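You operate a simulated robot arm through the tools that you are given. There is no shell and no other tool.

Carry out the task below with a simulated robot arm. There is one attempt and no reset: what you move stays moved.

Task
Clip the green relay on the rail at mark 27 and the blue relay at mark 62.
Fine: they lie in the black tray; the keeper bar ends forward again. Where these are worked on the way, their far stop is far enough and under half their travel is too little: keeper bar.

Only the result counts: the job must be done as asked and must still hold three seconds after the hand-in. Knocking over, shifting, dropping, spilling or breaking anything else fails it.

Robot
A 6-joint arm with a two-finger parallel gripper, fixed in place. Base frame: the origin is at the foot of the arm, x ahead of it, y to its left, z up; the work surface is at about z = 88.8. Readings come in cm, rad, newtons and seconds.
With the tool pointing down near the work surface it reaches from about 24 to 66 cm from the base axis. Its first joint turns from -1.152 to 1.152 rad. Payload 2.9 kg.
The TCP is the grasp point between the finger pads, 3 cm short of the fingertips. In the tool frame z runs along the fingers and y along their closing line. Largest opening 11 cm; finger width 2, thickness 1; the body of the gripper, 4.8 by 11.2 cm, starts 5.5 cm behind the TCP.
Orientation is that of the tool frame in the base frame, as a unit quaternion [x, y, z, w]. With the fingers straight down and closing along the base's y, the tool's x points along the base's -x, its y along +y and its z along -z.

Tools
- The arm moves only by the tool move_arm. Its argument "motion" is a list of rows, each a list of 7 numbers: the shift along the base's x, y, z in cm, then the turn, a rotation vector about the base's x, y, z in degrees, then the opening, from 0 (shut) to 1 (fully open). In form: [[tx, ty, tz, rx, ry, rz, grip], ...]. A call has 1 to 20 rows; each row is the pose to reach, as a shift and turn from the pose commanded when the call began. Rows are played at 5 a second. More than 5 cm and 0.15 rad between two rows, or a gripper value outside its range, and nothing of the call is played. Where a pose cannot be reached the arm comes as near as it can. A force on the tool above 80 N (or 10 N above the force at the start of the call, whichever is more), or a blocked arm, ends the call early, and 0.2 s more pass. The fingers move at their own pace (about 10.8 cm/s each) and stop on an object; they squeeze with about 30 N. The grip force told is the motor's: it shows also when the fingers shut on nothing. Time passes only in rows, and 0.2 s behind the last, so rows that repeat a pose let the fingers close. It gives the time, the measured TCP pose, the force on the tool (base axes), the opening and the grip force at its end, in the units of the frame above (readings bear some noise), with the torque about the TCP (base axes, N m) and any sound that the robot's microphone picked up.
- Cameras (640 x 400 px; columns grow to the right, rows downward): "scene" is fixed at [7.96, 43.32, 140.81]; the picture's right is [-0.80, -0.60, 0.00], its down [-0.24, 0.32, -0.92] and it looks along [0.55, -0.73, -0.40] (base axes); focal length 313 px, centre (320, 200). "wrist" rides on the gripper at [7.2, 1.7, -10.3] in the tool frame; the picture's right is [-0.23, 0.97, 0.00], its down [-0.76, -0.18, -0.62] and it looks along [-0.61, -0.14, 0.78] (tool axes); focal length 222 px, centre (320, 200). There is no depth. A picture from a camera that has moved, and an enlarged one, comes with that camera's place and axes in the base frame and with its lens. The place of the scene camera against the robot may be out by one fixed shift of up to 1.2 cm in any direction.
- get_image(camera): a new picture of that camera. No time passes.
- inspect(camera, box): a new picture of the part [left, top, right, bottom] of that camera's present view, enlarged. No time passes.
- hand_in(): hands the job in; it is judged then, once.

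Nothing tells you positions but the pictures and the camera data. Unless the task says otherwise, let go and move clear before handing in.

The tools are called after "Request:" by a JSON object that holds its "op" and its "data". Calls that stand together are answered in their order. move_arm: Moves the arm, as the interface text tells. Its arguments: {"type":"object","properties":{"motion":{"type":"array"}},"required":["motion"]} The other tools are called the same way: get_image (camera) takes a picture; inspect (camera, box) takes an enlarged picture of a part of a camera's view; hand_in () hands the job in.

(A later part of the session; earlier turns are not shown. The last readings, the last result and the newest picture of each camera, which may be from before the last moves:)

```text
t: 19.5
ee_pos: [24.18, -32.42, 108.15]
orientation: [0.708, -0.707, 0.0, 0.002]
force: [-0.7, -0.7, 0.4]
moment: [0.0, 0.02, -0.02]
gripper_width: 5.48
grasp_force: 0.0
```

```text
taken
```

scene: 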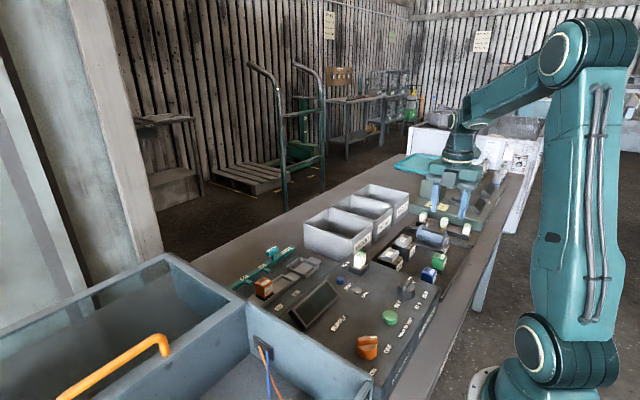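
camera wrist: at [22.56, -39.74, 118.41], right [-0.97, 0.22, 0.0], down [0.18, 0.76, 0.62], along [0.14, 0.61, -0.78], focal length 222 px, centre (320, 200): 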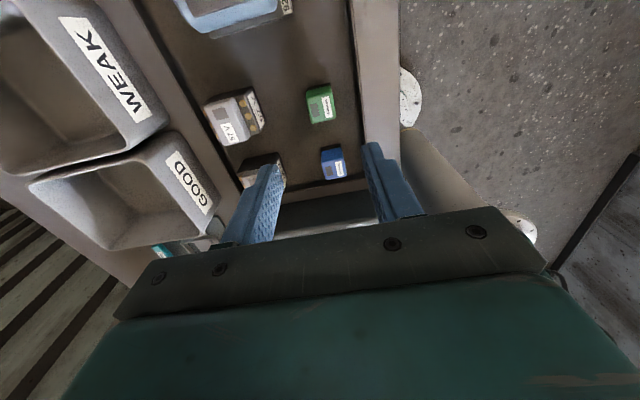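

The turn worked and green lies below the fingers. I zoom for an exact fix.

Request:
{"op": "inspect", "data": {"camera": "wrist", "box": [264, 70, 376, 140]}}

Request:
{"op": "inspect", "data": {"camera": "wrist", "box": [264, 120, 376, 190]}}

```text
5.71 times, centred on (320, 105) of wrist
camera zoom: at [22.56, -39.74, 118.41], right [-0.97, 0.22, 0.0], down [0.18, 0.76, 0.62], along [0.14, 0.61, -0.78], focal length 1269 px, centre (320, 743)
```

zoom: 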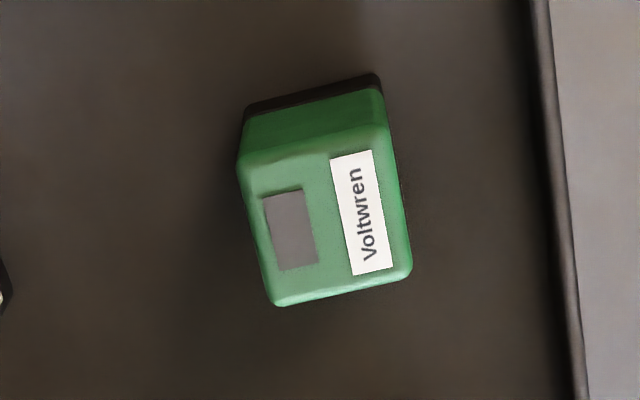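

```text
5.71 times, centred on (320, 155) of wrist
camera zoom: at [22.56, -39.74, 118.41], right [-0.97, 0.22, 0.0], down [0.18, 0.76, 0.62], along [0.14, 0.61, -0.78], focal length 1269 px, centre (320, 457)
```

zoom: 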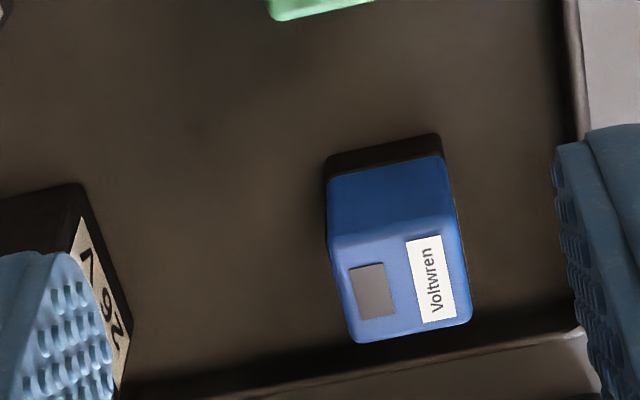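

Confirmed: green at (24.1, -32.5), top z≈92.9, tray floor ≈88.9. I'll descend with moderate opening so the fingers clear the tray wall, stopping with the tips 1.3 cm above the floor, then grip.

Request:
{"op": "move_arm", "data": {"motion": [[-0.15, 0, -4, 0, 0, 0, 0.45], [-0.15, 0, -8, 0, 0, 0, 0.45], [-0.15, 0, -12, 0, 0, 0, 0.45], [-0.15, 0, -14, 0, 0, 0, 0.45], [-0.15, 0, -14.8, 0, 0, 0, 0.45], [-0.15, 0, -14.8, 0, 0, 0, 0.45]]}}

Request:
{"op": "get_image", "data": {"camera": "wrist"}}

Request:
{"op": "inspect", "data": {"camera": "scene", "box": [400, 200, 500, 280]}}

```text
t: 20.9
ee_pos: [23.91, -32.55, 93.31]
orientation: [0.708, -0.707, 0.001, 0.001]
force: [0.0, 0.6, 0.1]
moment: [0.02, 0.04, 0.02]
gripper_width: 4.95
grasp_force: 0.0
```

```text
taken
camera wrist: at [22.36, -39.81, 103.61], right [-0.97, 0.23, 0.0], down [0.18, 0.76, 0.62], along [0.14, 0.61, -0.78], focal length 222 px, centre (320, 200)
```

wrist: 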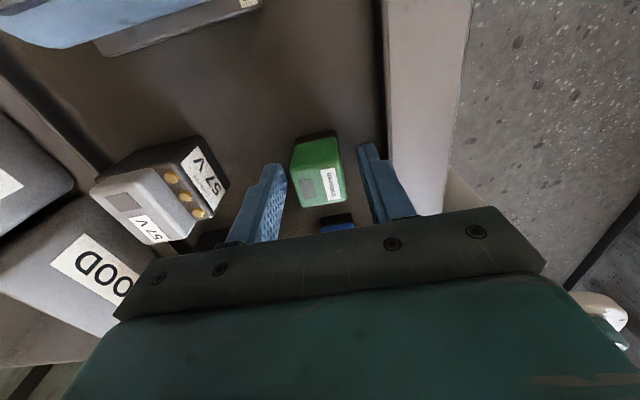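

```text
5.00 times, centred on (450, 240) of scene
camera zoom: at [7.96, 43.32, 140.81], right [-0.8, -0.6, 0.0], down [-0.24, 0.32, -0.92], along [0.55, -0.73, -0.4], focal length 1567 px, centre (-330, 0)
```

zoom: 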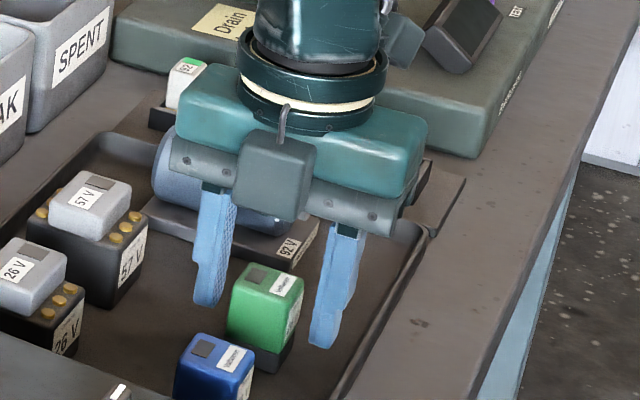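

The fingers straddle green centrally with no contact. I close on it.

Request:
{"op": "move_arm", "data": {"motion": [[0, 0, 0, 0, 0, 0, 0.2], [0, 0, 0, 0, 0, 0, 0.15], [0, 0, 0, 0, 0, 0, 0.15], [0, 0, 0, 0, 0, 0, 0.15]]}}

Request:
{"op": "inspect", "data": {"camera": "scene", "box": [400, 200, 500, 280]}}

Request:
{"op": "get_image", "data": {"camera": "wrist"}}

```text
t: 21.9
ee_pos: [23.95, -32.62, 93.43]
orientation: [0.707, -0.707, 0.0, 0.001]
force: [-0.4, 0.5, 0.3]
moment: [0.03, -0.01, -0.01]
gripper_width: 2.91
grasp_force: 29.6
```

```text
5.00 times, centred on (450, 240) of scene
camera zoom: at [7.96, 43.32, 140.81], right [-0.8, -0.6, 0.0], down [-0.24, 0.32, -0.92], along [0.55, -0.73, -0.4], focal length 1567 px, centre (-330, 0)
```

zoom: 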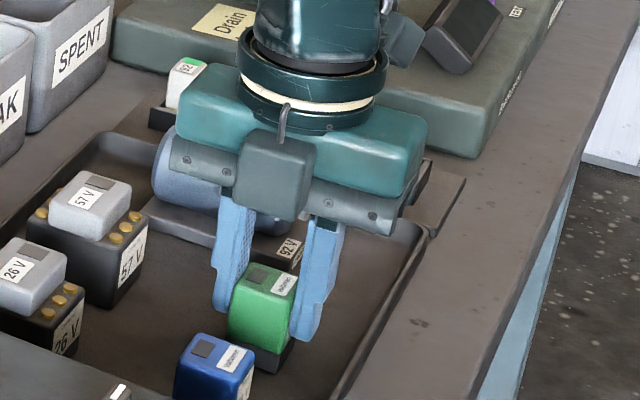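

```text
taken
camera wrist: at [22.35, -39.82, 103.63], right [-0.97, 0.23, 0.0], down [0.18, 0.76, 0.62], along [0.14, 0.61, -0.78], focal length 222 px, centre (320, 200)
```

wrist: 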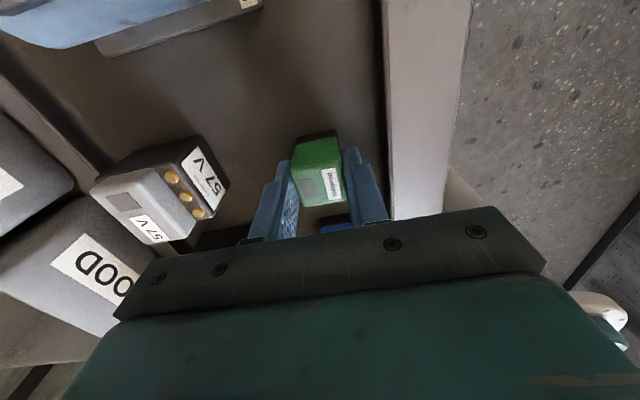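

Green is held (2.9 cm wide). I lift it and carry it high over the bins to above mark 27.

Request:
{"op": "move_arm", "data": {"motion": [[0, 0, 2, 0, 0, 0, 0.15], [0, 0, 6, 0, 0, 0, 0.15], [0, 0, 10.5, 0, 0, 0, 0.15], [0, 0, 15, 0, 0, 0, 0.15], [1, 1.5, 18.5, 0, 0, 0, 0.15], [3, 4.5, 20, 0, 0, 0, 0.15], [5.5, 8, 20, 0, 0, 0, 0.15], [8, 11.6, 20, 0, 0, 0, 0.15], [10.5, 15.2, 20, 0, 0, 0, 0.15], [13, 18.8, 20, 0, 0, 0, 0.15], [15.5, 22.4, 20, 0, 0, 0, 0.15], [18, 26, 20, 0, 0, 0, 0.15], [20.5, 29.7, 20, 0, 0, 0, 0.15], [23, 33.3, 20, 0, 0, 0, 0.15], [25.5, 37, 20, 0, 0, 0, 0.15], [28, 40.5, 20, 0, 0, 0, 0.15], [28.9, 41.9, 19, 0, 0, 0, 0.15], [28.9, 41.9, 19, 0, 0, 0, 0.15]]}}

Request:
{"op": "get_image", "data": {"camera": "wrist"}}

Request:
{"op": "get_image", "data": {"camera": "scene"}}

```text
t: 25.7
ee_pos: [52.85, 9.62, 112.41]
orientation: [-0.707, 0.707, 0.0, -0.001]
force: [-0.3, -0.1, 0.3]
moment: [0.0, 0.0, 0.0]
gripper_width: 2.93
grasp_force: 30.2
```

```text
taken
camera wrist: at [51.31, 2.26, 122.6], right [-0.97, 0.23, 0.0], down [0.18, 0.76, 0.62], along [0.14, 0.61, -0.78], focal length 222 px, centre (320, 200)
```

wrist: 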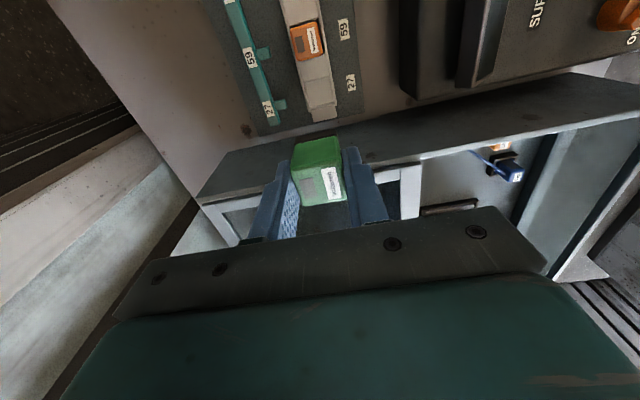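

```text
taken
```

scene: 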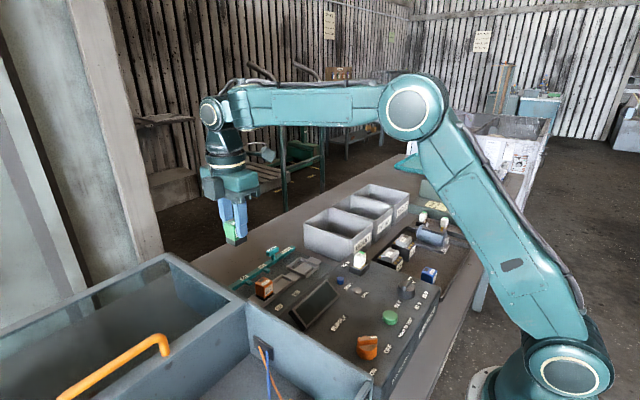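

The crate wall is at y≈14.7, rim z≈103, so the turned gripper clears it. I zoom on socket 27 and the held relay.

Request:
{"op": "inspect", "data": {"camera": "wrist", "box": [240, 0, 400, 100]}}

Request:
{"op": "inspect", "data": {"camera": "wrist", "box": [260, 120, 388, 200]}}

Request:
{"op": "inspect", "data": {"camera": "wrist", "box": [256, 60, 368, 130]}}

```text
4.00 times, centred on (320, 50) of wrist
camera zoom: at [51.31, 2.26, 122.6], right [-0.97, 0.23, 0.0], down [0.18, 0.76, 0.62], along [0.14, 0.61, -0.78], focal length 888 px, centre (320, 800)
```

zoom: 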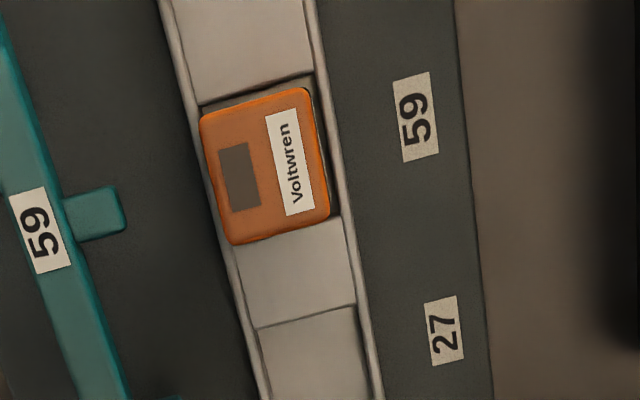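

```text
5.00 times, centred on (324, 160) of wrist
camera zoom: at [51.31, 2.26, 122.6], right [-0.97, 0.23, 0.0], down [0.18, 0.76, 0.62], along [0.14, 0.61, -0.78], focal length 1111 px, centre (300, 400)
```

zoom: 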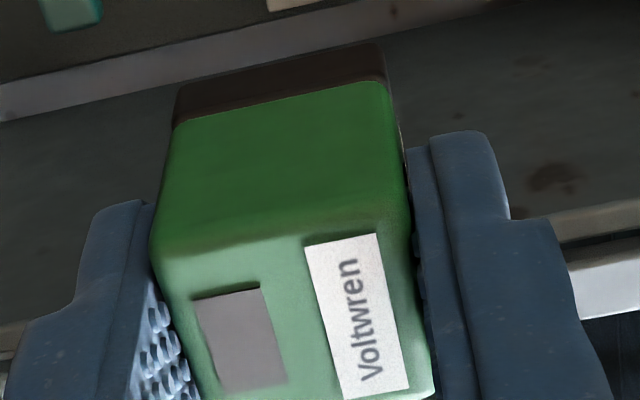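

```text
5.71 times, centred on (312, 95) of wrist
camera zoom: at [51.31, 2.26, 122.6], right [-0.97, 0.23, 0.0], down [0.18, 0.76, 0.62], along [0.14, 0.61, -0.78], focal length 1269 px, centre (366, 800)
```

zoom: 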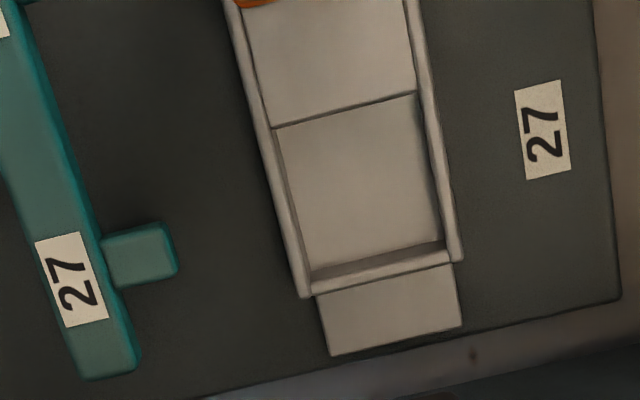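

Relay centre is over (53.0, 9.5) and the socket centre is at about (53.05, 9.45), so it's aligned. I'll descend to just above the socket and look again.

Request:
{"op": "move_arm", "data": {"motion": [[0, -0.03, -4, 0, 0, 0, 0.15], [0, -0.03, -8, 0, 0, 0, 0.15], [0, -0.03, -12, 0, 0, 0, 0.15], [0, -0.03, -15, 0, 0, 0, 0.15], [0, -0.03, -16, 0, 0, 0, 0.15], [0, -0.03, -16, 0, 0, 0, 0.15]]}}

Request:
{"op": "get_image", "data": {"camera": "wrist"}}

Request:
{"op": "inspect", "data": {"camera": "scene", "box": [210, 220, 310, 300]}}

Request:
{"op": "inspect", "data": {"camera": "wrist", "box": [256, 100, 384, 180]}}

```text
t: 27.1
ee_pos: [52.92, 9.49, 96.24]
orientation: [0.708, -0.706, 0.0, 0.002]
force: [0.2, 0.7, -0.9]
moment: [-0.01, 0.0, 0.02]
gripper_width: 2.93
grasp_force: 29.8
```

```text
taken
camera wrist: at [51.27, 2.2, 106.55], right [-0.97, 0.23, 0.0], down [0.18, 0.76, 0.62], along [0.14, 0.61, -0.78], focal length 222 px, centre (320, 200)
```

wrist: 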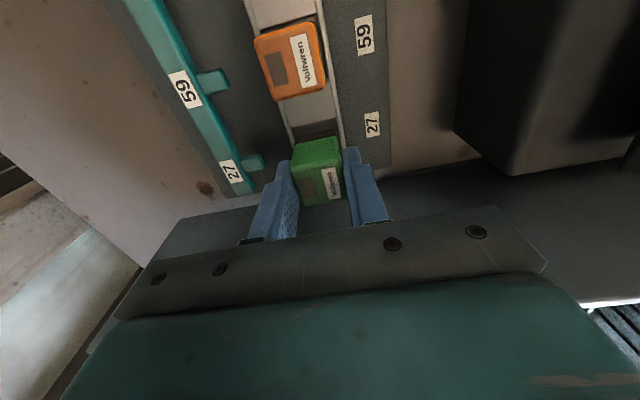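

```text
5.00 times, centred on (260, 260) of scene
camera zoom: at [7.96, 43.32, 140.81], right [-0.8, -0.6, 0.0], down [-0.24, 0.32, -0.92], along [0.55, -0.73, -0.4], focal length 1567 px, centre (620, -100)
```

zoom: 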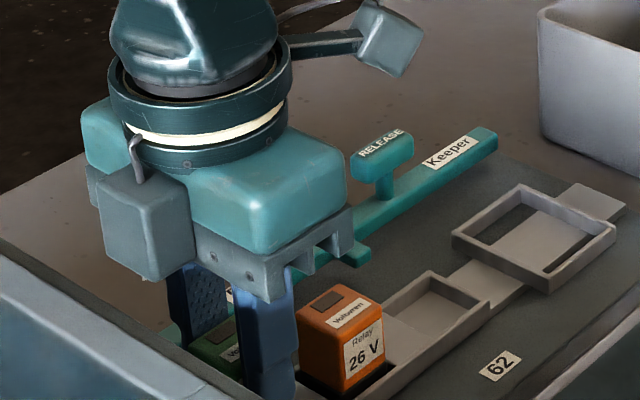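

```text
5.00 times, centred on (320, 140) of wrist
camera zoom: at [51.27, 2.2, 106.55], right [-0.97, 0.23, 0.0], down [0.18, 0.76, 0.62], along [0.14, 0.61, -0.78], focal length 1111 px, centre (320, 500)
```

zoom: 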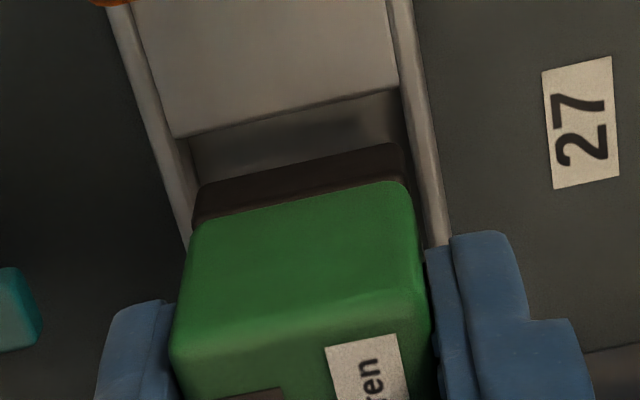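

The relay's base is about 0.15 cm toward the -x wall of the pocket; y margins are even. I'll shift +0.15 in x and lower slowly.

Request:
{"op": "move_arm", "data": {"motion": [[0.15, 0.02, 0, 0, 0, 0, 0.15], [0.15, 0.02, -0.5, 0, 0, 0, 0.15], [0.15, 0.02, -0.9, 0, 0, 0, 0.15], [0.15, 0.02, -1.2, 0, 0, 0, 0.15], [0.15, 0.02, -1.5, 0, 0, 0, 0.15], [0.15, 0.02, -1.7, 0, 0, 0, 0.15], [0.15, 0.02, -1.7, 0, 0, 0, 0.15]]}}

Request:
{"op": "inspect", "data": {"camera": "wrist", "box": [256, 100, 384, 180]}}

```text
t: 28.7
ee_pos: [52.98, 9.44, 94.62]
orientation: [-0.707, 0.707, 0.0, -0.002]
force: [1.1, -0.9, -0.7]
moment: [0.01, -0.01, 0.0]
gripper_width: 2.96
grasp_force: 30.0
```

```text
5.00 times, centred on (320, 140) of wrist
camera zoom: at [51.34, 2.13, 104.86], right [-0.97, 0.23, 0.0], down [0.18, 0.76, 0.62], along [0.14, 0.61, -0.78], focal length 1111 px, centre (320, 500)
```

zoom: 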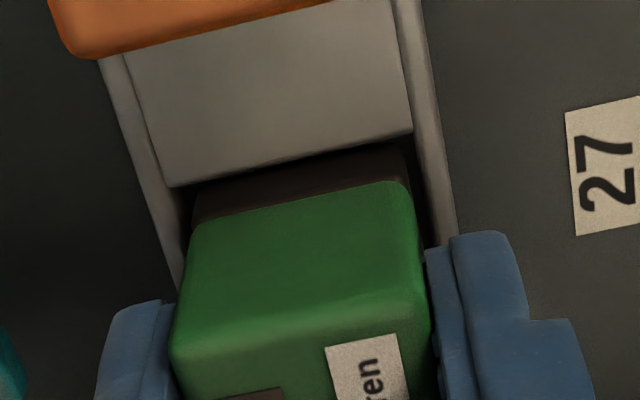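

The black base is entering the pocket with gaps on both sides. I keep lowering in fine steps until it seats.

Request:
{"op": "move_arm", "data": {"motion": [[0, 0, -0.15, 0, 0, 0, 0.15], [0, 0, -0.3, 0, 0, 0, 0.15], [0, 0, -0.45, 0, 0, 0, 0.15], [0, 0, -0.45, 0, 0, 0, 0.15]]}}

Request:
{"op": "inspect", "data": {"camera": "wrist", "box": [256, 100, 384, 180]}}

```text
t: 29.7
ee_pos: [52.99, 9.39, 94.13]
orientation: [-0.707, 0.707, 0.0, -0.001]
force: [0.4, -0.1, 1.2]
moment: [-0.01, 0.0, 0.0]
gripper_width: 2.93
grasp_force: 30.8
```

```text
5.00 times, centred on (320, 140) of wrist
camera zoom: at [51.37, 2.17, 104.47], right [-0.97, 0.23, 0.0], down [0.18, 0.76, 0.62], along [0.14, 0.61, -0.78], focal length 1111 px, centre (320, 500)
```

zoom: 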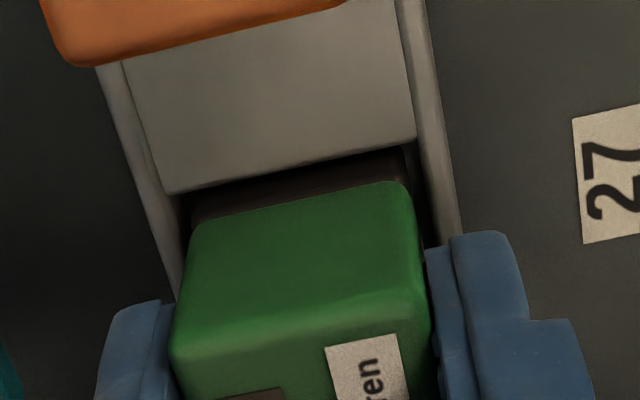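

Still no contact force; the relay has room to go. I continue down a little further.

Request:
{"op": "move_arm", "data": {"motion": [[0, 0, -0.15, 0, 0, 0, 0.15], [0, 0, -0.3, 0, 0, 0, 0.15], [0, 0, -0.4, 0, 0, 0, 0.15], [0, 0, -0.4, 0, 0, 0, 0.15]]}}

Request:
{"op": "inspect", "data": {"camera": "wrist", "box": [256, 100, 384, 180]}}

Request:
{"op": "inspect", "data": {"camera": "scene", "box": [220, 250, 295, 310]}}

```text
t: 30.7
ee_pos: [53.06, 9.45, 93.91]
orientation: [0.708, -0.706, 0.002, 0.0]
force: [-10.1, 1.1, 29.5]
moment: [0.03, 0.34, -0.02]
gripper_width: 2.95
grasp_force: 30.1
```

```text
5.00 times, centred on (320, 140) of wrist
camera zoom: at [51.41, 2.16, 104.18], right [-0.97, 0.23, 0.0], down [0.18, 0.76, 0.62], along [0.14, 0.61, -0.78], focal length 1111 px, centre (320, 500)
```

zoom: 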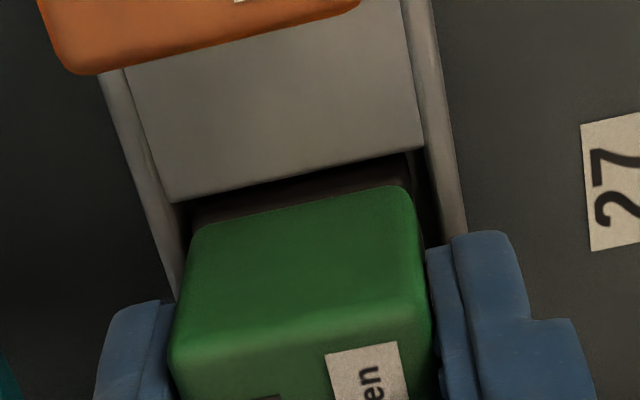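

```text
6.67 times, centred on (258, 280) of scene
camera zoom: at [7.88, 43.31, 140.82], right [-0.8, -0.6, 0.0], down [-0.24, 0.32, -0.92], along [0.55, -0.73, -0.4], focal length 2089 px, centre (737, -333)
```

zoom: 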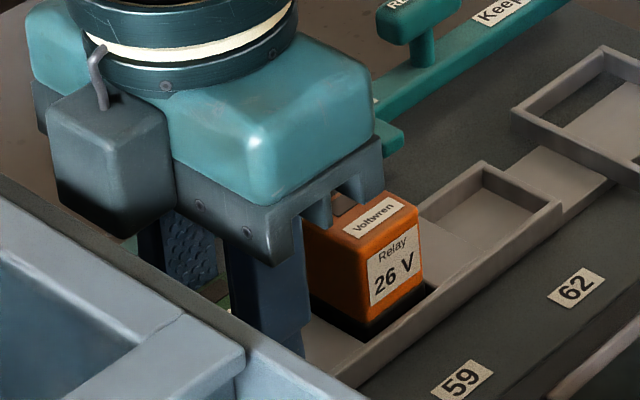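

Contact at about 30 N, so the relay appears seated. I'll open the fingers moderately, rise, and check its height against the orange one.

Request:
{"op": "move_arm", "data": {"motion": [[0, 0, 0.2, 0, 0, 0, 0.15], [0, 0, 0.2, 0, 0, 0, 0.38], [0, 0, 0.2, 0, 0, 0, 0.4], [0, 0, 0.2, 0, 0, 0, 0.4], [0, 0, 3, 0, 0, 0, 0.4], [0, 0, 7, 0, 0, 0, 0.4], [0, 0, 11, 0, 0, 0, 0.4], [0, 0, 15, 0, 0, 0, 0.4], [0, 0, 18, 0, 0, 0, 0.4], [0, 0, 18, 0, 0, 0, 0.4]]}}

Request:
{"op": "get_image", "data": {"camera": "wrist"}}

Request:
{"op": "inspect", "data": {"camera": "wrist", "box": [240, 20, 400, 120]}}

Request:
{"op": "inspect", "data": {"camera": "scene", "box": [220, 240, 320, 310]}}

```text
t: 32.9
ee_pos: [52.83, 9.41, 111.88]
orientation: [-0.707, 0.707, 0.0, -0.001]
force: [-0.1, -0.2, -0.1]
moment: [0.04, -0.03, 0.0]
gripper_width: 4.41
grasp_force: 0.1
```

```text
taken
camera wrist: at [51.19, 2.15, 122.16], right [-0.97, 0.23, 0.0], down [0.18, 0.76, 0.62], along [0.14, 0.61, -0.78], focal length 222 px, centre (320, 200)
```

wrist: 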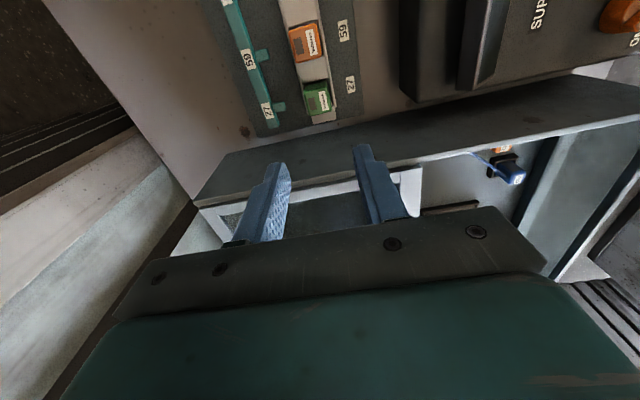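

```text
4.00 times, centred on (320, 70) of wrist
camera zoom: at [51.19, 2.15, 122.16], right [-0.97, 0.23, 0.0], down [0.18, 0.76, 0.62], along [0.14, 0.61, -0.78], focal length 888 px, centre (320, 720)
```

zoom: 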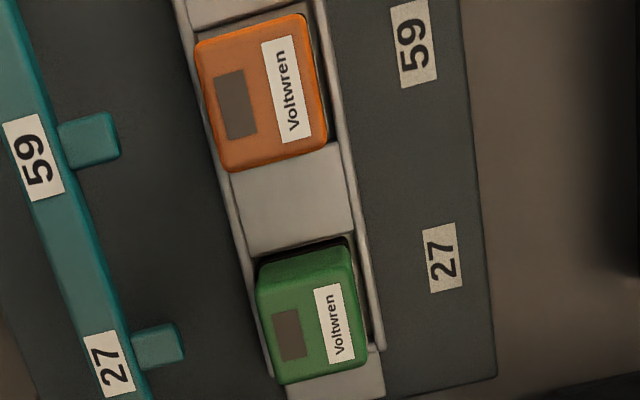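

```text
5.71 times, centred on (270, 275) of scene
camera zoom: at [7.96, 43.32, 140.81], right [-0.8, -0.6, 0.0], down [-0.24, 0.32, -0.92], along [0.55, -0.73, -0.4], focal length 1791 px, centre (606, -229)
```

zoom: 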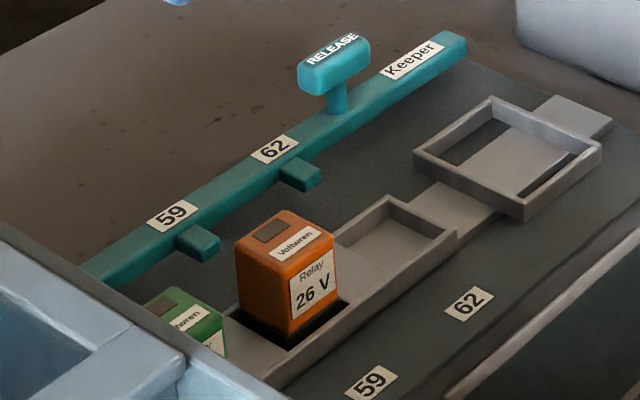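

Green sits in the socket at 27, level with orange. I'll zoom once more to check that it isn't tilted.

Request:
{"op": "inspect", "data": {"camera": "wrist", "box": [272, 60, 368, 120]}}

Request:
{"op": "inspect", "data": {"camera": "scene", "box": [235, 265, 299, 305]}}

```text
6.67 times, centred on (320, 90) of wrist
camera zoom: at [51.19, 2.15, 122.16], right [-0.97, 0.23, 0.0], down [0.18, 0.76, 0.62], along [0.14, 0.61, -0.78], focal length 1481 px, centre (320, 933)
```

zoom: 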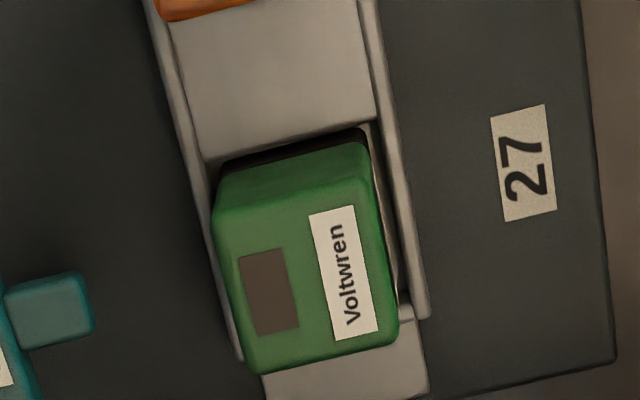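

```text
10.00 times, centred on (267, 285) of scene
camera zoom: at [7.96, 43.32, 140.81], right [-0.8, -0.6, 0.0], down [-0.24, 0.32, -0.92], along [0.55, -0.73, -0.4], focal length 3134 px, centre (850, -650)
```

zoom: 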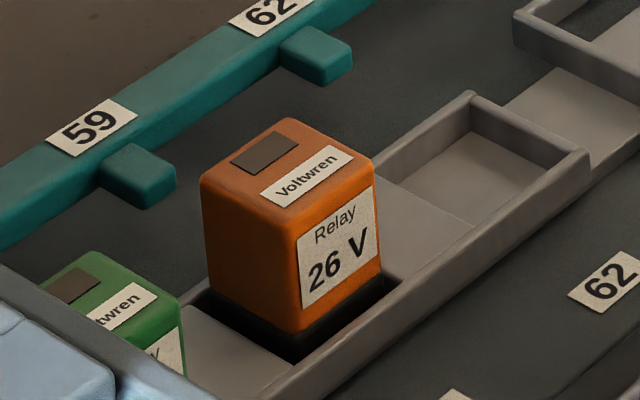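

Green is upright and seated at 27. Now I go back high to above the blue relay.

Request:
{"op": "move_arm", "data": {"motion": [[-1.5, -1.8, 1, 0, 0, 0, 0.45], [-4, -4.8, 1.5, 0, 0, 0, 0.45], [-6.6, -7.8, 1.5, 0, 0, 0, 0.45], [-9.2, -10.9, 1.5, 0, 0, 0, 0.45], [-11.8, -14, 1.5, 0, 0, 0, 0.45], [-14.4, -17, 1.5, 0, 0, 0, 0.45], [-17, -20.1, 1.5, 0, 0, 0, 0.45], [-19.6, -23.1, 1.5, 0, 0, 0, 0.45], [-22.2, -26.2, 1.5, 0, 0, 0, 0.45], [-24.8, -29.3, 1, 0, 0, 0, 0.45], [-27.2, -32.1, 0, 0, 0, 0, 0.45], [-28.75, -33.95, -2, 0, 0, 0, 0.45], [-28.75, -33.95, -4, 0, 0, 0, 0.45], [-28.75, -33.95, -4, 0, 0, 0, 0.45]]}}

Request:
{"op": "get_image", "data": {"camera": "wrist"}}

Request:
{"op": "inspect", "data": {"camera": "wrist", "box": [264, 70, 376, 140]}}

```text
t: 35.9
ee_pos: [24.24, -24.39, 107.74]
orientation: [0.707, -0.707, 0.0, 0.002]
force: [-0.7, 0.2, -0.1]
moment: [-0.01, -0.03, -0.01]
gripper_width: 4.97
grasp_force: 0.1
```

```text
taken
camera wrist: at [22.72, -31.65, 118.07], right [-0.97, 0.23, 0.0], down [0.18, 0.76, 0.62], along [0.14, 0.61, -0.78], focal length 222 px, centre (320, 200)
```

wrist: 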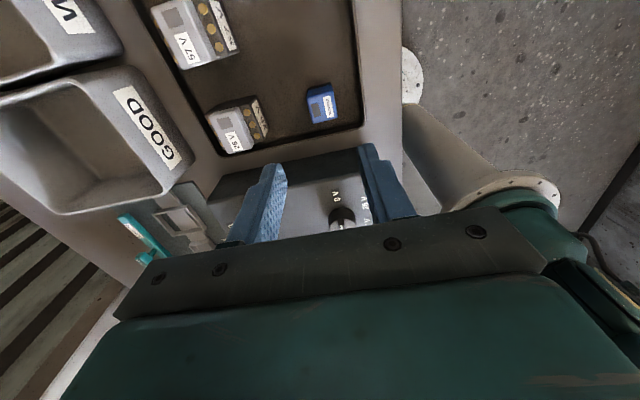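

```text
5.71 times, centred on (320, 105) of wrist
camera zoom: at [22.72, -31.65, 118.07], right [-0.97, 0.23, 0.0], down [0.18, 0.76, 0.62], along [0.14, 0.61, -0.78], focal length 1269 px, centre (320, 743)
```

zoom: 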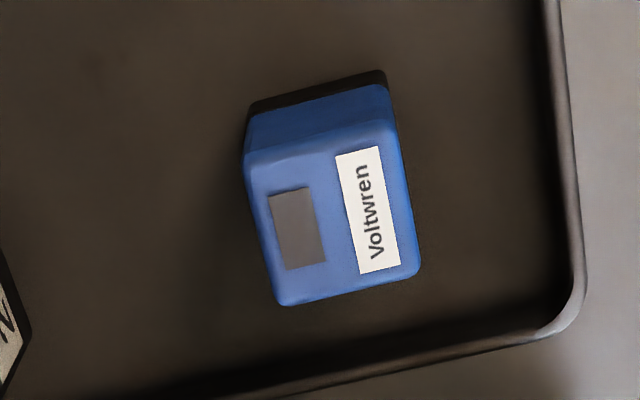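

Blue is at (24.15, -24.5), square to the axes. I descend and grip it as before.

Request:
{"op": "move_arm", "data": {"motion": [[-0.25, 0, -4, 0, 0, 0, 0.45], [-0.25, 0, -8, 0, 0, 0, 0.45], [-0.25, 0, -12, 0, 0, 0, 0.45], [-0.25, 0, -14, 0, 0, 0, 0.45], [-0.25, 0, -14.45, 0, 0, 0, 0.45], [-0.25, 0, -14.45, 0, 0, 0, 0.45]]}}

Request:
{"op": "get_image", "data": {"camera": "wrist"}}

Request:
{"op": "inspect", "data": {"camera": "scene", "box": [380, 210, 480, 290]}}

```text
t: 37.3
ee_pos: [23.97, -24.52, 93.29]
orientation: [0.707, -0.707, 0.0, 0.001]
force: [0.8, 0.1, -0.2]
moment: [-0.01, -0.04, 0.0]
gripper_width: 4.96
grasp_force: 0.0
```

```text
taken
camera wrist: at [22.36, -31.8, 103.62], right [-0.97, 0.23, 0.0], down [0.18, 0.76, 0.62], along [0.14, 0.61, -0.78], focal length 222 px, centre (320, 200)
```

wrist: 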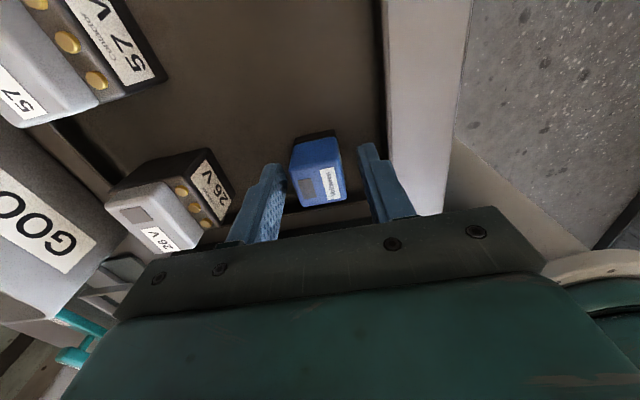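

```text
5.00 times, centred on (430, 250) of scene
camera zoom: at [7.96, 43.32, 140.81], right [-0.8, -0.6, 0.0], down [-0.24, 0.32, -0.92], along [0.55, -0.73, -0.4], focal length 1567 px, centre (-230, -50)
```

zoom: 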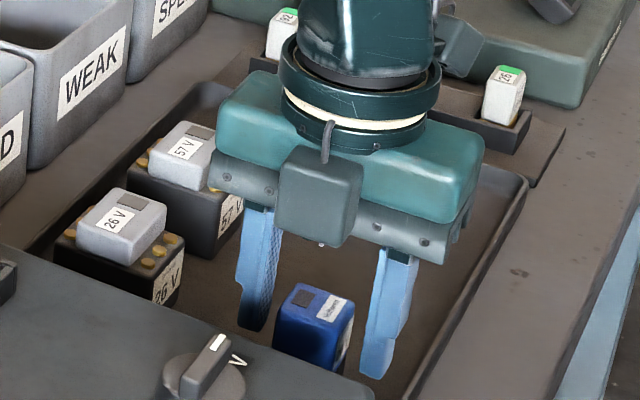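

The fingers straddle blue cleanly. I close, confirm the hold, and lift slightly.

Request:
{"op": "move_arm", "data": {"motion": [[0, 0, 0, 0, 0, 0, 0.2], [0, 0, 0, 0, 0, 0, 0.15], [0, 0, 0, 0, 0, 0, 0.15], [0, 0, 0, 0, 0, 0, 0.15], [0, 0, 2, 0, 0, 0, 0.15], [0, 0, 5, 0, 0, 0, 0.15]]}}

Request:
{"op": "inspect", "data": {"camera": "wrist", "box": [256, 120, 384, 200]}}

```text
t: 38.7
ee_pos: [24.12, -24.65, 98.36]
orientation: [0.707, -0.707, 0.0, 0.0]
force: [0.1, 0.2, -0.9]
moment: [-0.02, 0.0, 0.0]
gripper_width: 2.91
grasp_force: 29.9
```

```text
5.00 times, centred on (320, 160) of wrist
camera zoom: at [22.46, -31.8, 108.65], right [-0.97, 0.23, 0.0], down [0.18, 0.76, 0.62], along [0.14, 0.61, -0.78], focal length 1111 px, centre (320, 400)
```

zoom: 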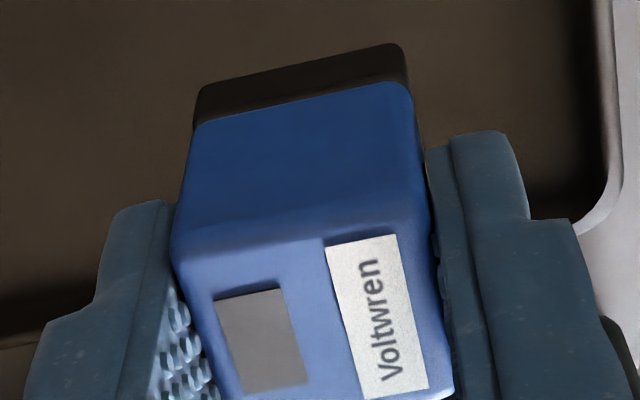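

Blue is held. I carry it high over the bins to above mark 62.

Request:
{"op": "move_arm", "data": {"motion": [[0, 0, 4.5, 0, 0, 0, 0.15], [0, 0, 9, 0, 0, 0, 0.15], [1, 0.8, 13, 0, 0, 0, 0.15], [3.5, 2.7, 14.7, 0, 0, 0, 0.15], [6.7, 5.1, 14.7, 0, 0, 0, 0.15], [9.9, 7.5, 14.7, 0, 0, 0, 0.15], [13.1, 10, 14.7, 0, 0, 0, 0.15], [16.3, 12.4, 14.7, 0, 0, 0, 0.15], [19.5, 14.8, 14.7, 0, 0, 0, 0.15], [22.7, 17.3, 14.7, 0, 0, 0, 0.15], [25.9, 19.7, 14.7, 0, 0, 0, 0.15], [28.2, 21.4, 14, 0, 0, 0, 0.15], [28.95, 22, 12, 0, 0, 0, 0.15], [28.95, 22, 12, 0, 0, 0, 0.15]]}}

Request:
{"op": "get_image", "data": {"camera": "wrist"}}

Request:
{"op": "inspect", "data": {"camera": "wrist", "box": [256, 60, 384, 140]}}

Request:
{"op": "inspect", "data": {"camera": "wrist", "box": [256, 120, 384, 200]}}

```text
t: 41.7
ee_pos: [52.92, -2.46, 110.22]
orientation: [-0.707, 0.708, 0.001, 0.0]
force: [-1.0, -0.2, -0.2]
moment: [0.0, 0.0, 0.04]
gripper_width: 2.93
grasp_force: 29.8
```

```text
taken
camera wrist: at [51.34, -9.7, 120.44], right [-0.97, 0.23, 0.0], down [0.18, 0.76, 0.62], along [0.14, 0.61, -0.78], focal length 222 px, centre (320, 200)
```

wrist: 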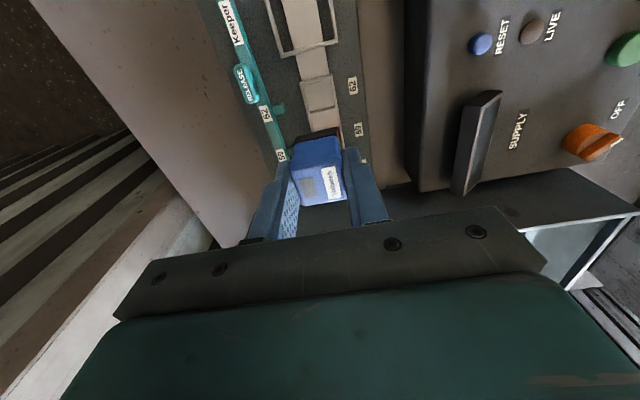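

```text
5.00 times, centred on (320, 100) of wrist
camera zoom: at [51.34, -9.7, 120.44], right [-0.97, 0.23, 0.0], down [0.18, 0.76, 0.62], along [0.14, 0.61, -0.78], focal length 1111 px, centre (320, 700)
```

zoom: 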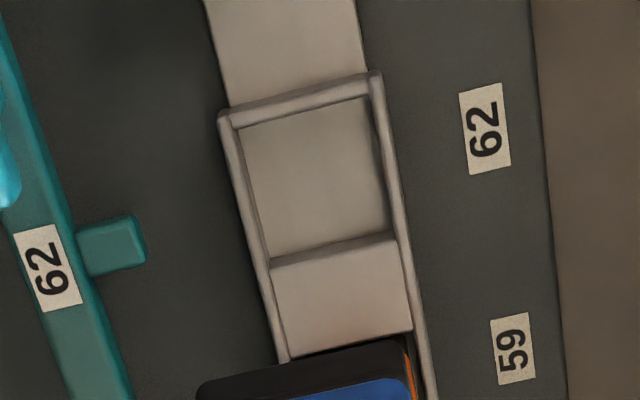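

```text
5.00 times, centred on (320, 160) of wrist
camera zoom: at [51.34, -9.7, 120.44], right [-0.97, 0.23, 0.0], down [0.18, 0.76, 0.62], along [0.14, 0.61, -0.78], focal length 1111 px, centre (320, 400)
```

zoom: 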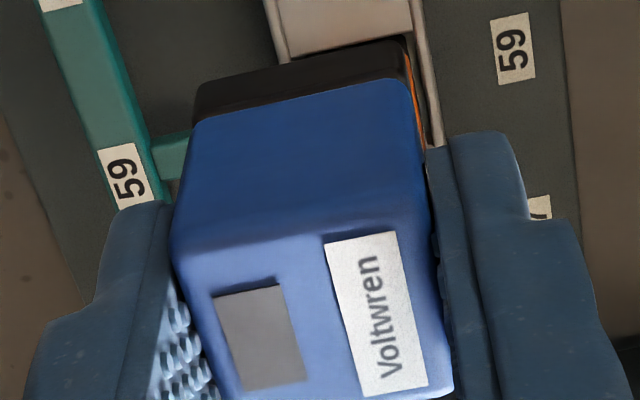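

Socket 62's pocket centre is at about (53.1, -2.5) and blue is at (53.05, -2.46). I'll lower close to the pocket and check the margins.

Request:
{"op": "move_arm", "data": {"motion": [[0.08, -0.05, -4, 0, 0, 0, 0.15], [0.08, -0.05, -8, 0, 0, 0, 0.15], [0.08, -0.05, -12, 0, 0, 0, 0.15], [0.08, -0.05, -13.7, 0, 0, 0, 0.15], [0.08, -0.05, -14.5, 0, 0, 0, 0.15], [0.08, -0.05, -14.5, 0, 0, 0, 0.15]]}}

Request:
{"op": "inspect", "data": {"camera": "wrist", "box": [256, 100, 384, 180]}}

Request:
{"op": "inspect", "data": {"camera": "scene", "box": [230, 220, 330, 300]}}

```text
t: 43.1
ee_pos: [53.02, -2.69, 95.82]
orientation: [0.708, -0.707, 0.0, 0.001]
force: [0.5, 0.2, 0.5]
moment: [-0.02, 0.03, 0.0]
gripper_width: 2.92
grasp_force: 30.4
```

```text
5.00 times, centred on (320, 140) of wrist
camera zoom: at [51.45, -9.98, 106.06], right [-0.97, 0.23, 0.0], down [0.18, 0.76, 0.62], along [0.14, 0.61, -0.78], focal length 1111 px, centre (320, 500)
```

zoom: 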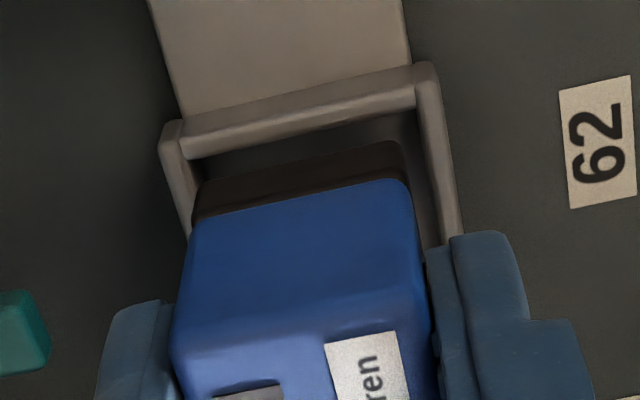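

```text
5.00 times, centred on (280, 260) of scene
camera zoom: at [7.96, 43.32, 140.81], right [-0.8, -0.6, 0.0], down [-0.24, 0.32, -0.92], along [0.55, -0.73, -0.4], focal length 1567 px, centre (520, -100)
```

zoom: 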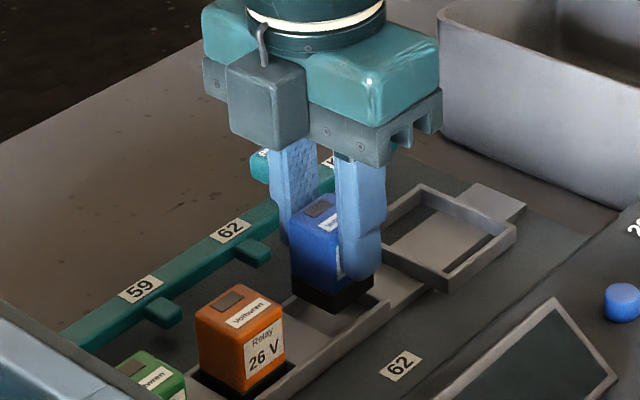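

Blue sits slightly toward the -y wall of the pocket. I shift +0.23 in y and -0.06 in x, and lower slowly.

Request:
{"op": "move_arm", "data": {"motion": [[-0.06, 0.23, 0, 0, 0, 0, 0.15], [-0.06, 0.23, -0.4, 0, 0, 0, 0.15], [-0.06, 0.23, -0.7, 0, 0, 0, 0.15], [-0.06, 0.23, -1.0, 0, 0, 0, 0.15], [-0.06, 0.23, -1.2, 0, 0, 0, 0.15], [-0.06, 0.23, -1.2, 0, 0, 0, 0.15]]}}

Request:
{"op": "inspect", "data": {"camera": "wrist", "box": [256, 100, 384, 180]}}

Request:
{"op": "inspect", "data": {"camera": "scene", "box": [250, 240, 330, 300]}}

```text
t: 44.5
ee_pos: [52.84, -2.35, 94.65]
orientation: [0.707, -0.707, 0.0, 0.001]
force: [0.5, 0.5, -0.8]
moment: [0.04, -0.01, -0.01]
gripper_width: 2.9
grasp_force: 30.2
```

```text
5.00 times, centred on (320, 140) of wrist
camera zoom: at [51.38, -9.65, 104.86], right [-0.97, 0.23, 0.0], down [0.18, 0.76, 0.62], along [0.14, 0.61, -0.78], focal length 1111 px, centre (320, 500)
```

zoom: 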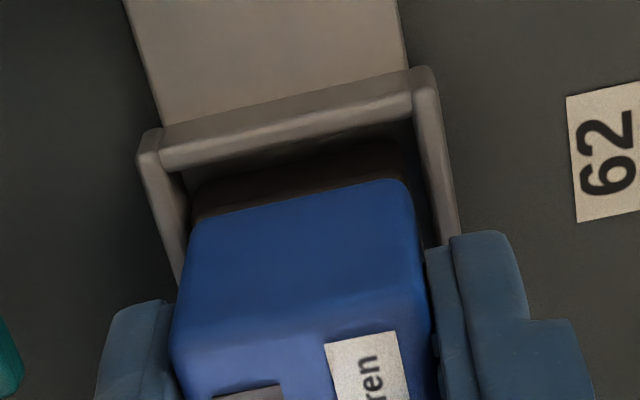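

```text
6.67 times, centred on (290, 270) of scene
camera zoom: at [7.96, 43.32, 140.81], right [-0.8, -0.6, 0.0], down [-0.24, 0.32, -0.92], along [0.55, -0.73, -0.4], focal length 2089 px, centre (520, -267)
```

zoom: 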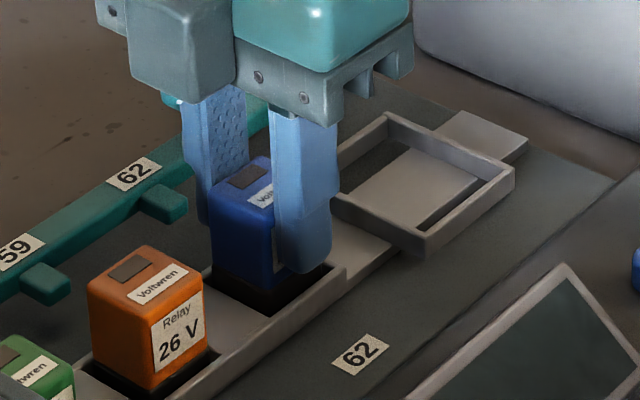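

Blue's base is inside the pocket with gaps all round. I keep lowering in fine steps to contact.

Request:
{"op": "move_arm", "data": {"motion": [[0, 0, -0.2, 0, 0, 0, 0.15], [0, 0, -0.4, 0, 0, 0, 0.15], [0, 0, -0.55, 0, 0, 0, 0.15], [0, 0, -0.7, 0, 0, 0, 0.15], [0, 0, -0.82, 0, 0, 0, 0.15], [0, 0, -0.82, 0, 0, 0, 0.15]]}}

Request:
{"op": "inspect", "data": {"camera": "wrist", "box": [256, 100, 384, 180]}}

Request:
{"op": "inspect", "data": {"camera": "scene", "box": [250, 240, 330, 300]}}

```text
t: 45.9
ee_pos: [53.03, -2.42, 94.05]
orientation: [-0.707, 0.707, -0.001, -0.001]
force: [-10.1, -3.3, 29.8]
moment: [-0.09, 0.3, 0.0]
gripper_width: 2.98
grasp_force: 29.9
```

```text
5.00 times, centred on (320, 140) of wrist
camera zoom: at [51.34, -9.59, 104.29], right [-0.97, 0.23, 0.0], down [0.18, 0.76, 0.62], along [0.14, 0.61, -0.78], focal length 1111 px, centre (320, 500)
```

zoom: 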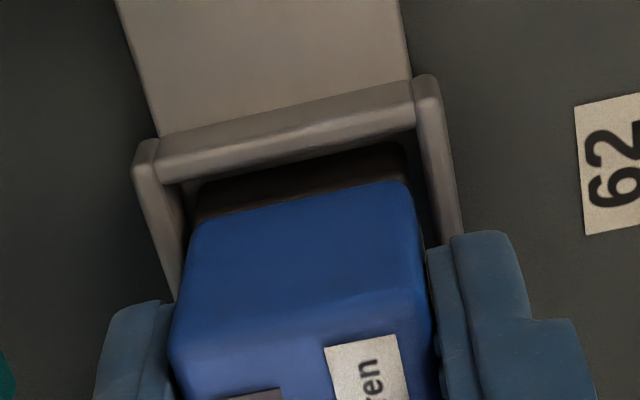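

```text
6.67 times, centred on (290, 270) of scene
camera zoom: at [7.88, 43.31, 140.81], right [-0.8, -0.6, 0.0], down [-0.24, 0.32, -0.92], along [0.55, -0.73, -0.4], focal length 2089 px, centre (520, -267)
```

zoom: 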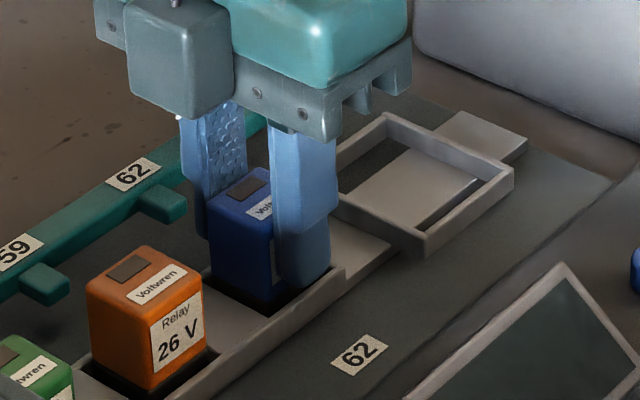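

Blue is seated with the same contact force and height as green. I release, rise, and check it.

Request:
{"op": "move_arm", "data": {"motion": [[0, 0, 0.2, 0, 0, 0, 0.15], [0, 0, 0.2, 0, 0, 0, 0.38], [0, 0, 0.2, 0, 0, 0, 0.4], [0, 0, 0.2, 0, 0, 0, 0.4], [0, 0, 3, 0, 0, 0, 0.4], [0, 0, 7, 0, 0, 0, 0.4], [0, 0, 11, 0, 0, 0, 0.4], [0, 0, 14, 0, 0, 0, 0.4], [0, 0, 14, 0, 0, 0, 0.4]]}}

Request:
{"op": "get_image", "data": {"camera": "wrist"}}

Request:
{"op": "inspect", "data": {"camera": "wrist", "box": [230, 40, 390, 140]}}

Request:
{"op": "inspect", "data": {"camera": "scene", "box": [230, 235, 330, 305]}}

```text
t: 47.9
ee_pos: [52.92, -2.44, 108.09]
orientation: [0.707, -0.707, 0.0, 0.001]
force: [-0.4, 0.3, -0.7]
moment: [0.03, -0.02, 0.02]
gripper_width: 4.39
grasp_force: 0.0
```

```text
taken
camera wrist: at [51.33, -9.62, 118.3], right [-0.97, 0.23, 0.0], down [0.18, 0.76, 0.62], along [0.14, 0.61, -0.78], focal length 222 px, centre (320, 200)
```

wrist: 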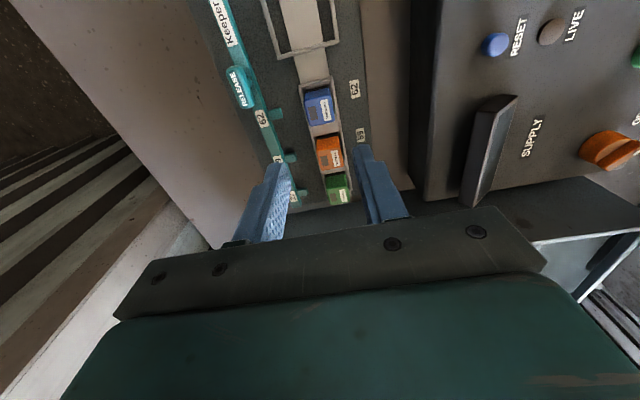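

```text
4.00 times, centred on (310, 90) of wrist
camera zoom: at [51.33, -9.62, 118.3], right [-0.97, 0.23, 0.0], down [0.18, 0.76, 0.62], along [0.14, 0.61, -0.78], focal length 888 px, centre (360, 640)
```

zoom: 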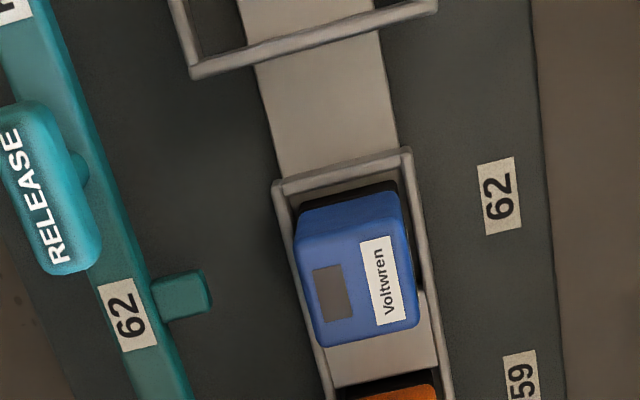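

```text
5.71 times, centred on (280, 270) of scene
camera zoom: at [7.96, 43.32, 140.81], right [-0.8, -0.6, 0.0], down [-0.24, 0.32, -0.92], along [0.55, -0.73, -0.4], focal length 1791 px, centre (549, -200)
```

zoom: 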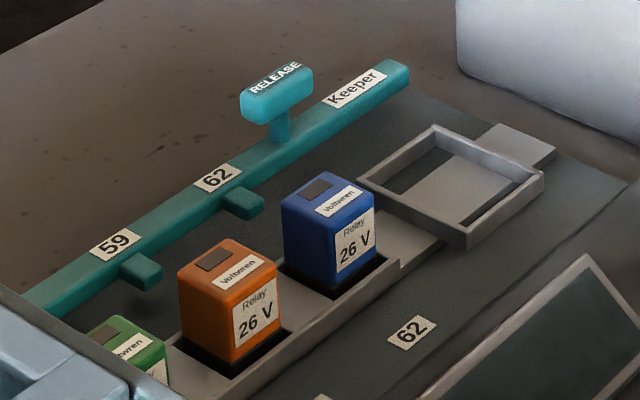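

All three relays stand level in their sockets. Now the keeper: the knob is at about (59.9, -6.5), and I'll move above it with the fingers set to close along x around it.

Request:
{"op": "move_arm", "data": {"motion": [[2, -1.5, 0, 0, 0, 0, 0.4], [5, -3.2, 0, 0, 0, 0, 0.4], [6.9, -4.1, -2, 0, 0, 0, 0.4], [6.9, -4.1, -5, 0, 0, 0, 0.4], [6.9, -4.1, -5, 0, 0, 0, 0.4]]}}

Request:
{"op": "get_image", "data": {"camera": "wrist"}}

Request:
{"op": "inspect", "data": {"camera": "wrist", "box": [256, 80, 384, 160]}}

Request:
{"op": "inspect", "data": {"camera": "scene", "box": [220, 180, 340, 280]}}

```text
t: 49.1
ee_pos: [59.9, -6.32, 102.92]
orientation: [0.708, -0.707, -0.001, 0.0]
force: [1.2, -0.9, -0.2]
moment: [0.01, 0.0, 0.02]
gripper_width: 4.41
grasp_force: 0.0
```

```text
taken
camera wrist: at [58.3, -13.56, 113.15], right [-0.97, 0.23, 0.0], down [0.18, 0.76, 0.62], along [0.14, 0.61, -0.78], focal length 222 px, centre (320, 200)
```

wrist: 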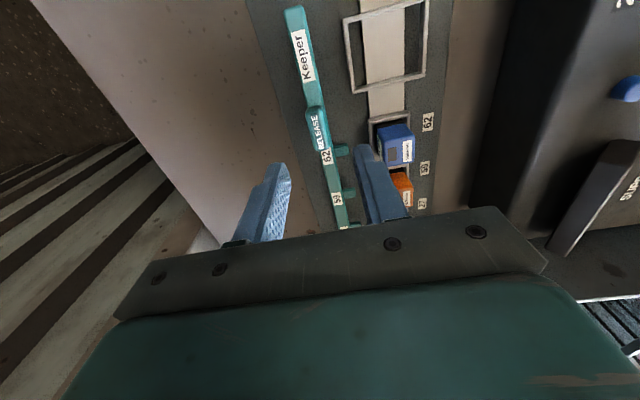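

```text
5.00 times, centred on (320, 120) of wrist
camera zoom: at [58.3, -13.56, 113.15], right [-0.97, 0.23, 0.0], down [0.18, 0.76, 0.62], along [0.14, 0.61, -0.78], focal length 1111 px, centre (320, 600)
```

zoom: 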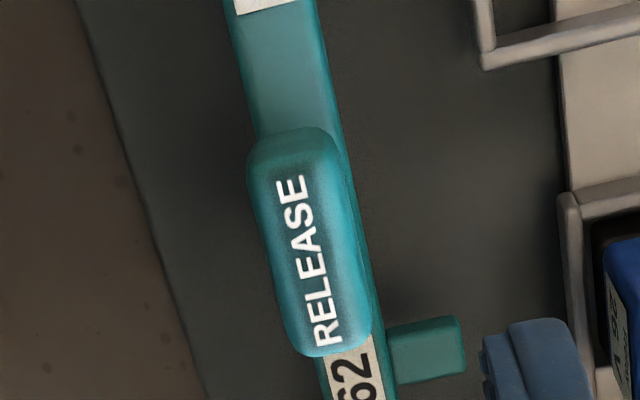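

```text
4.00 times, centred on (280, 230) of scene
camera zoom: at [7.96, 43.32, 140.81], right [-0.8, -0.6, 0.0], down [-0.24, 0.32, -0.92], along [0.55, -0.73, -0.4], focal length 1254 px, centre (480, 80)
```

zoom: 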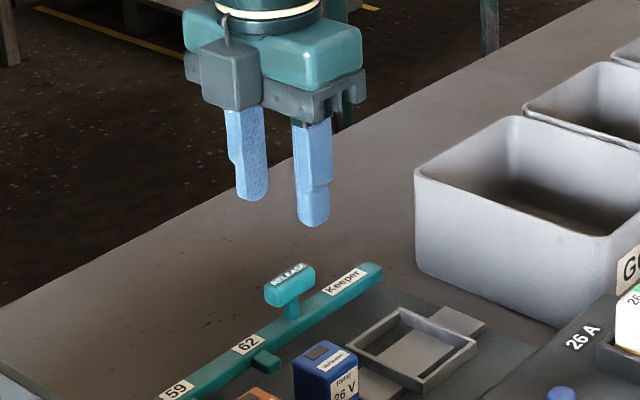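

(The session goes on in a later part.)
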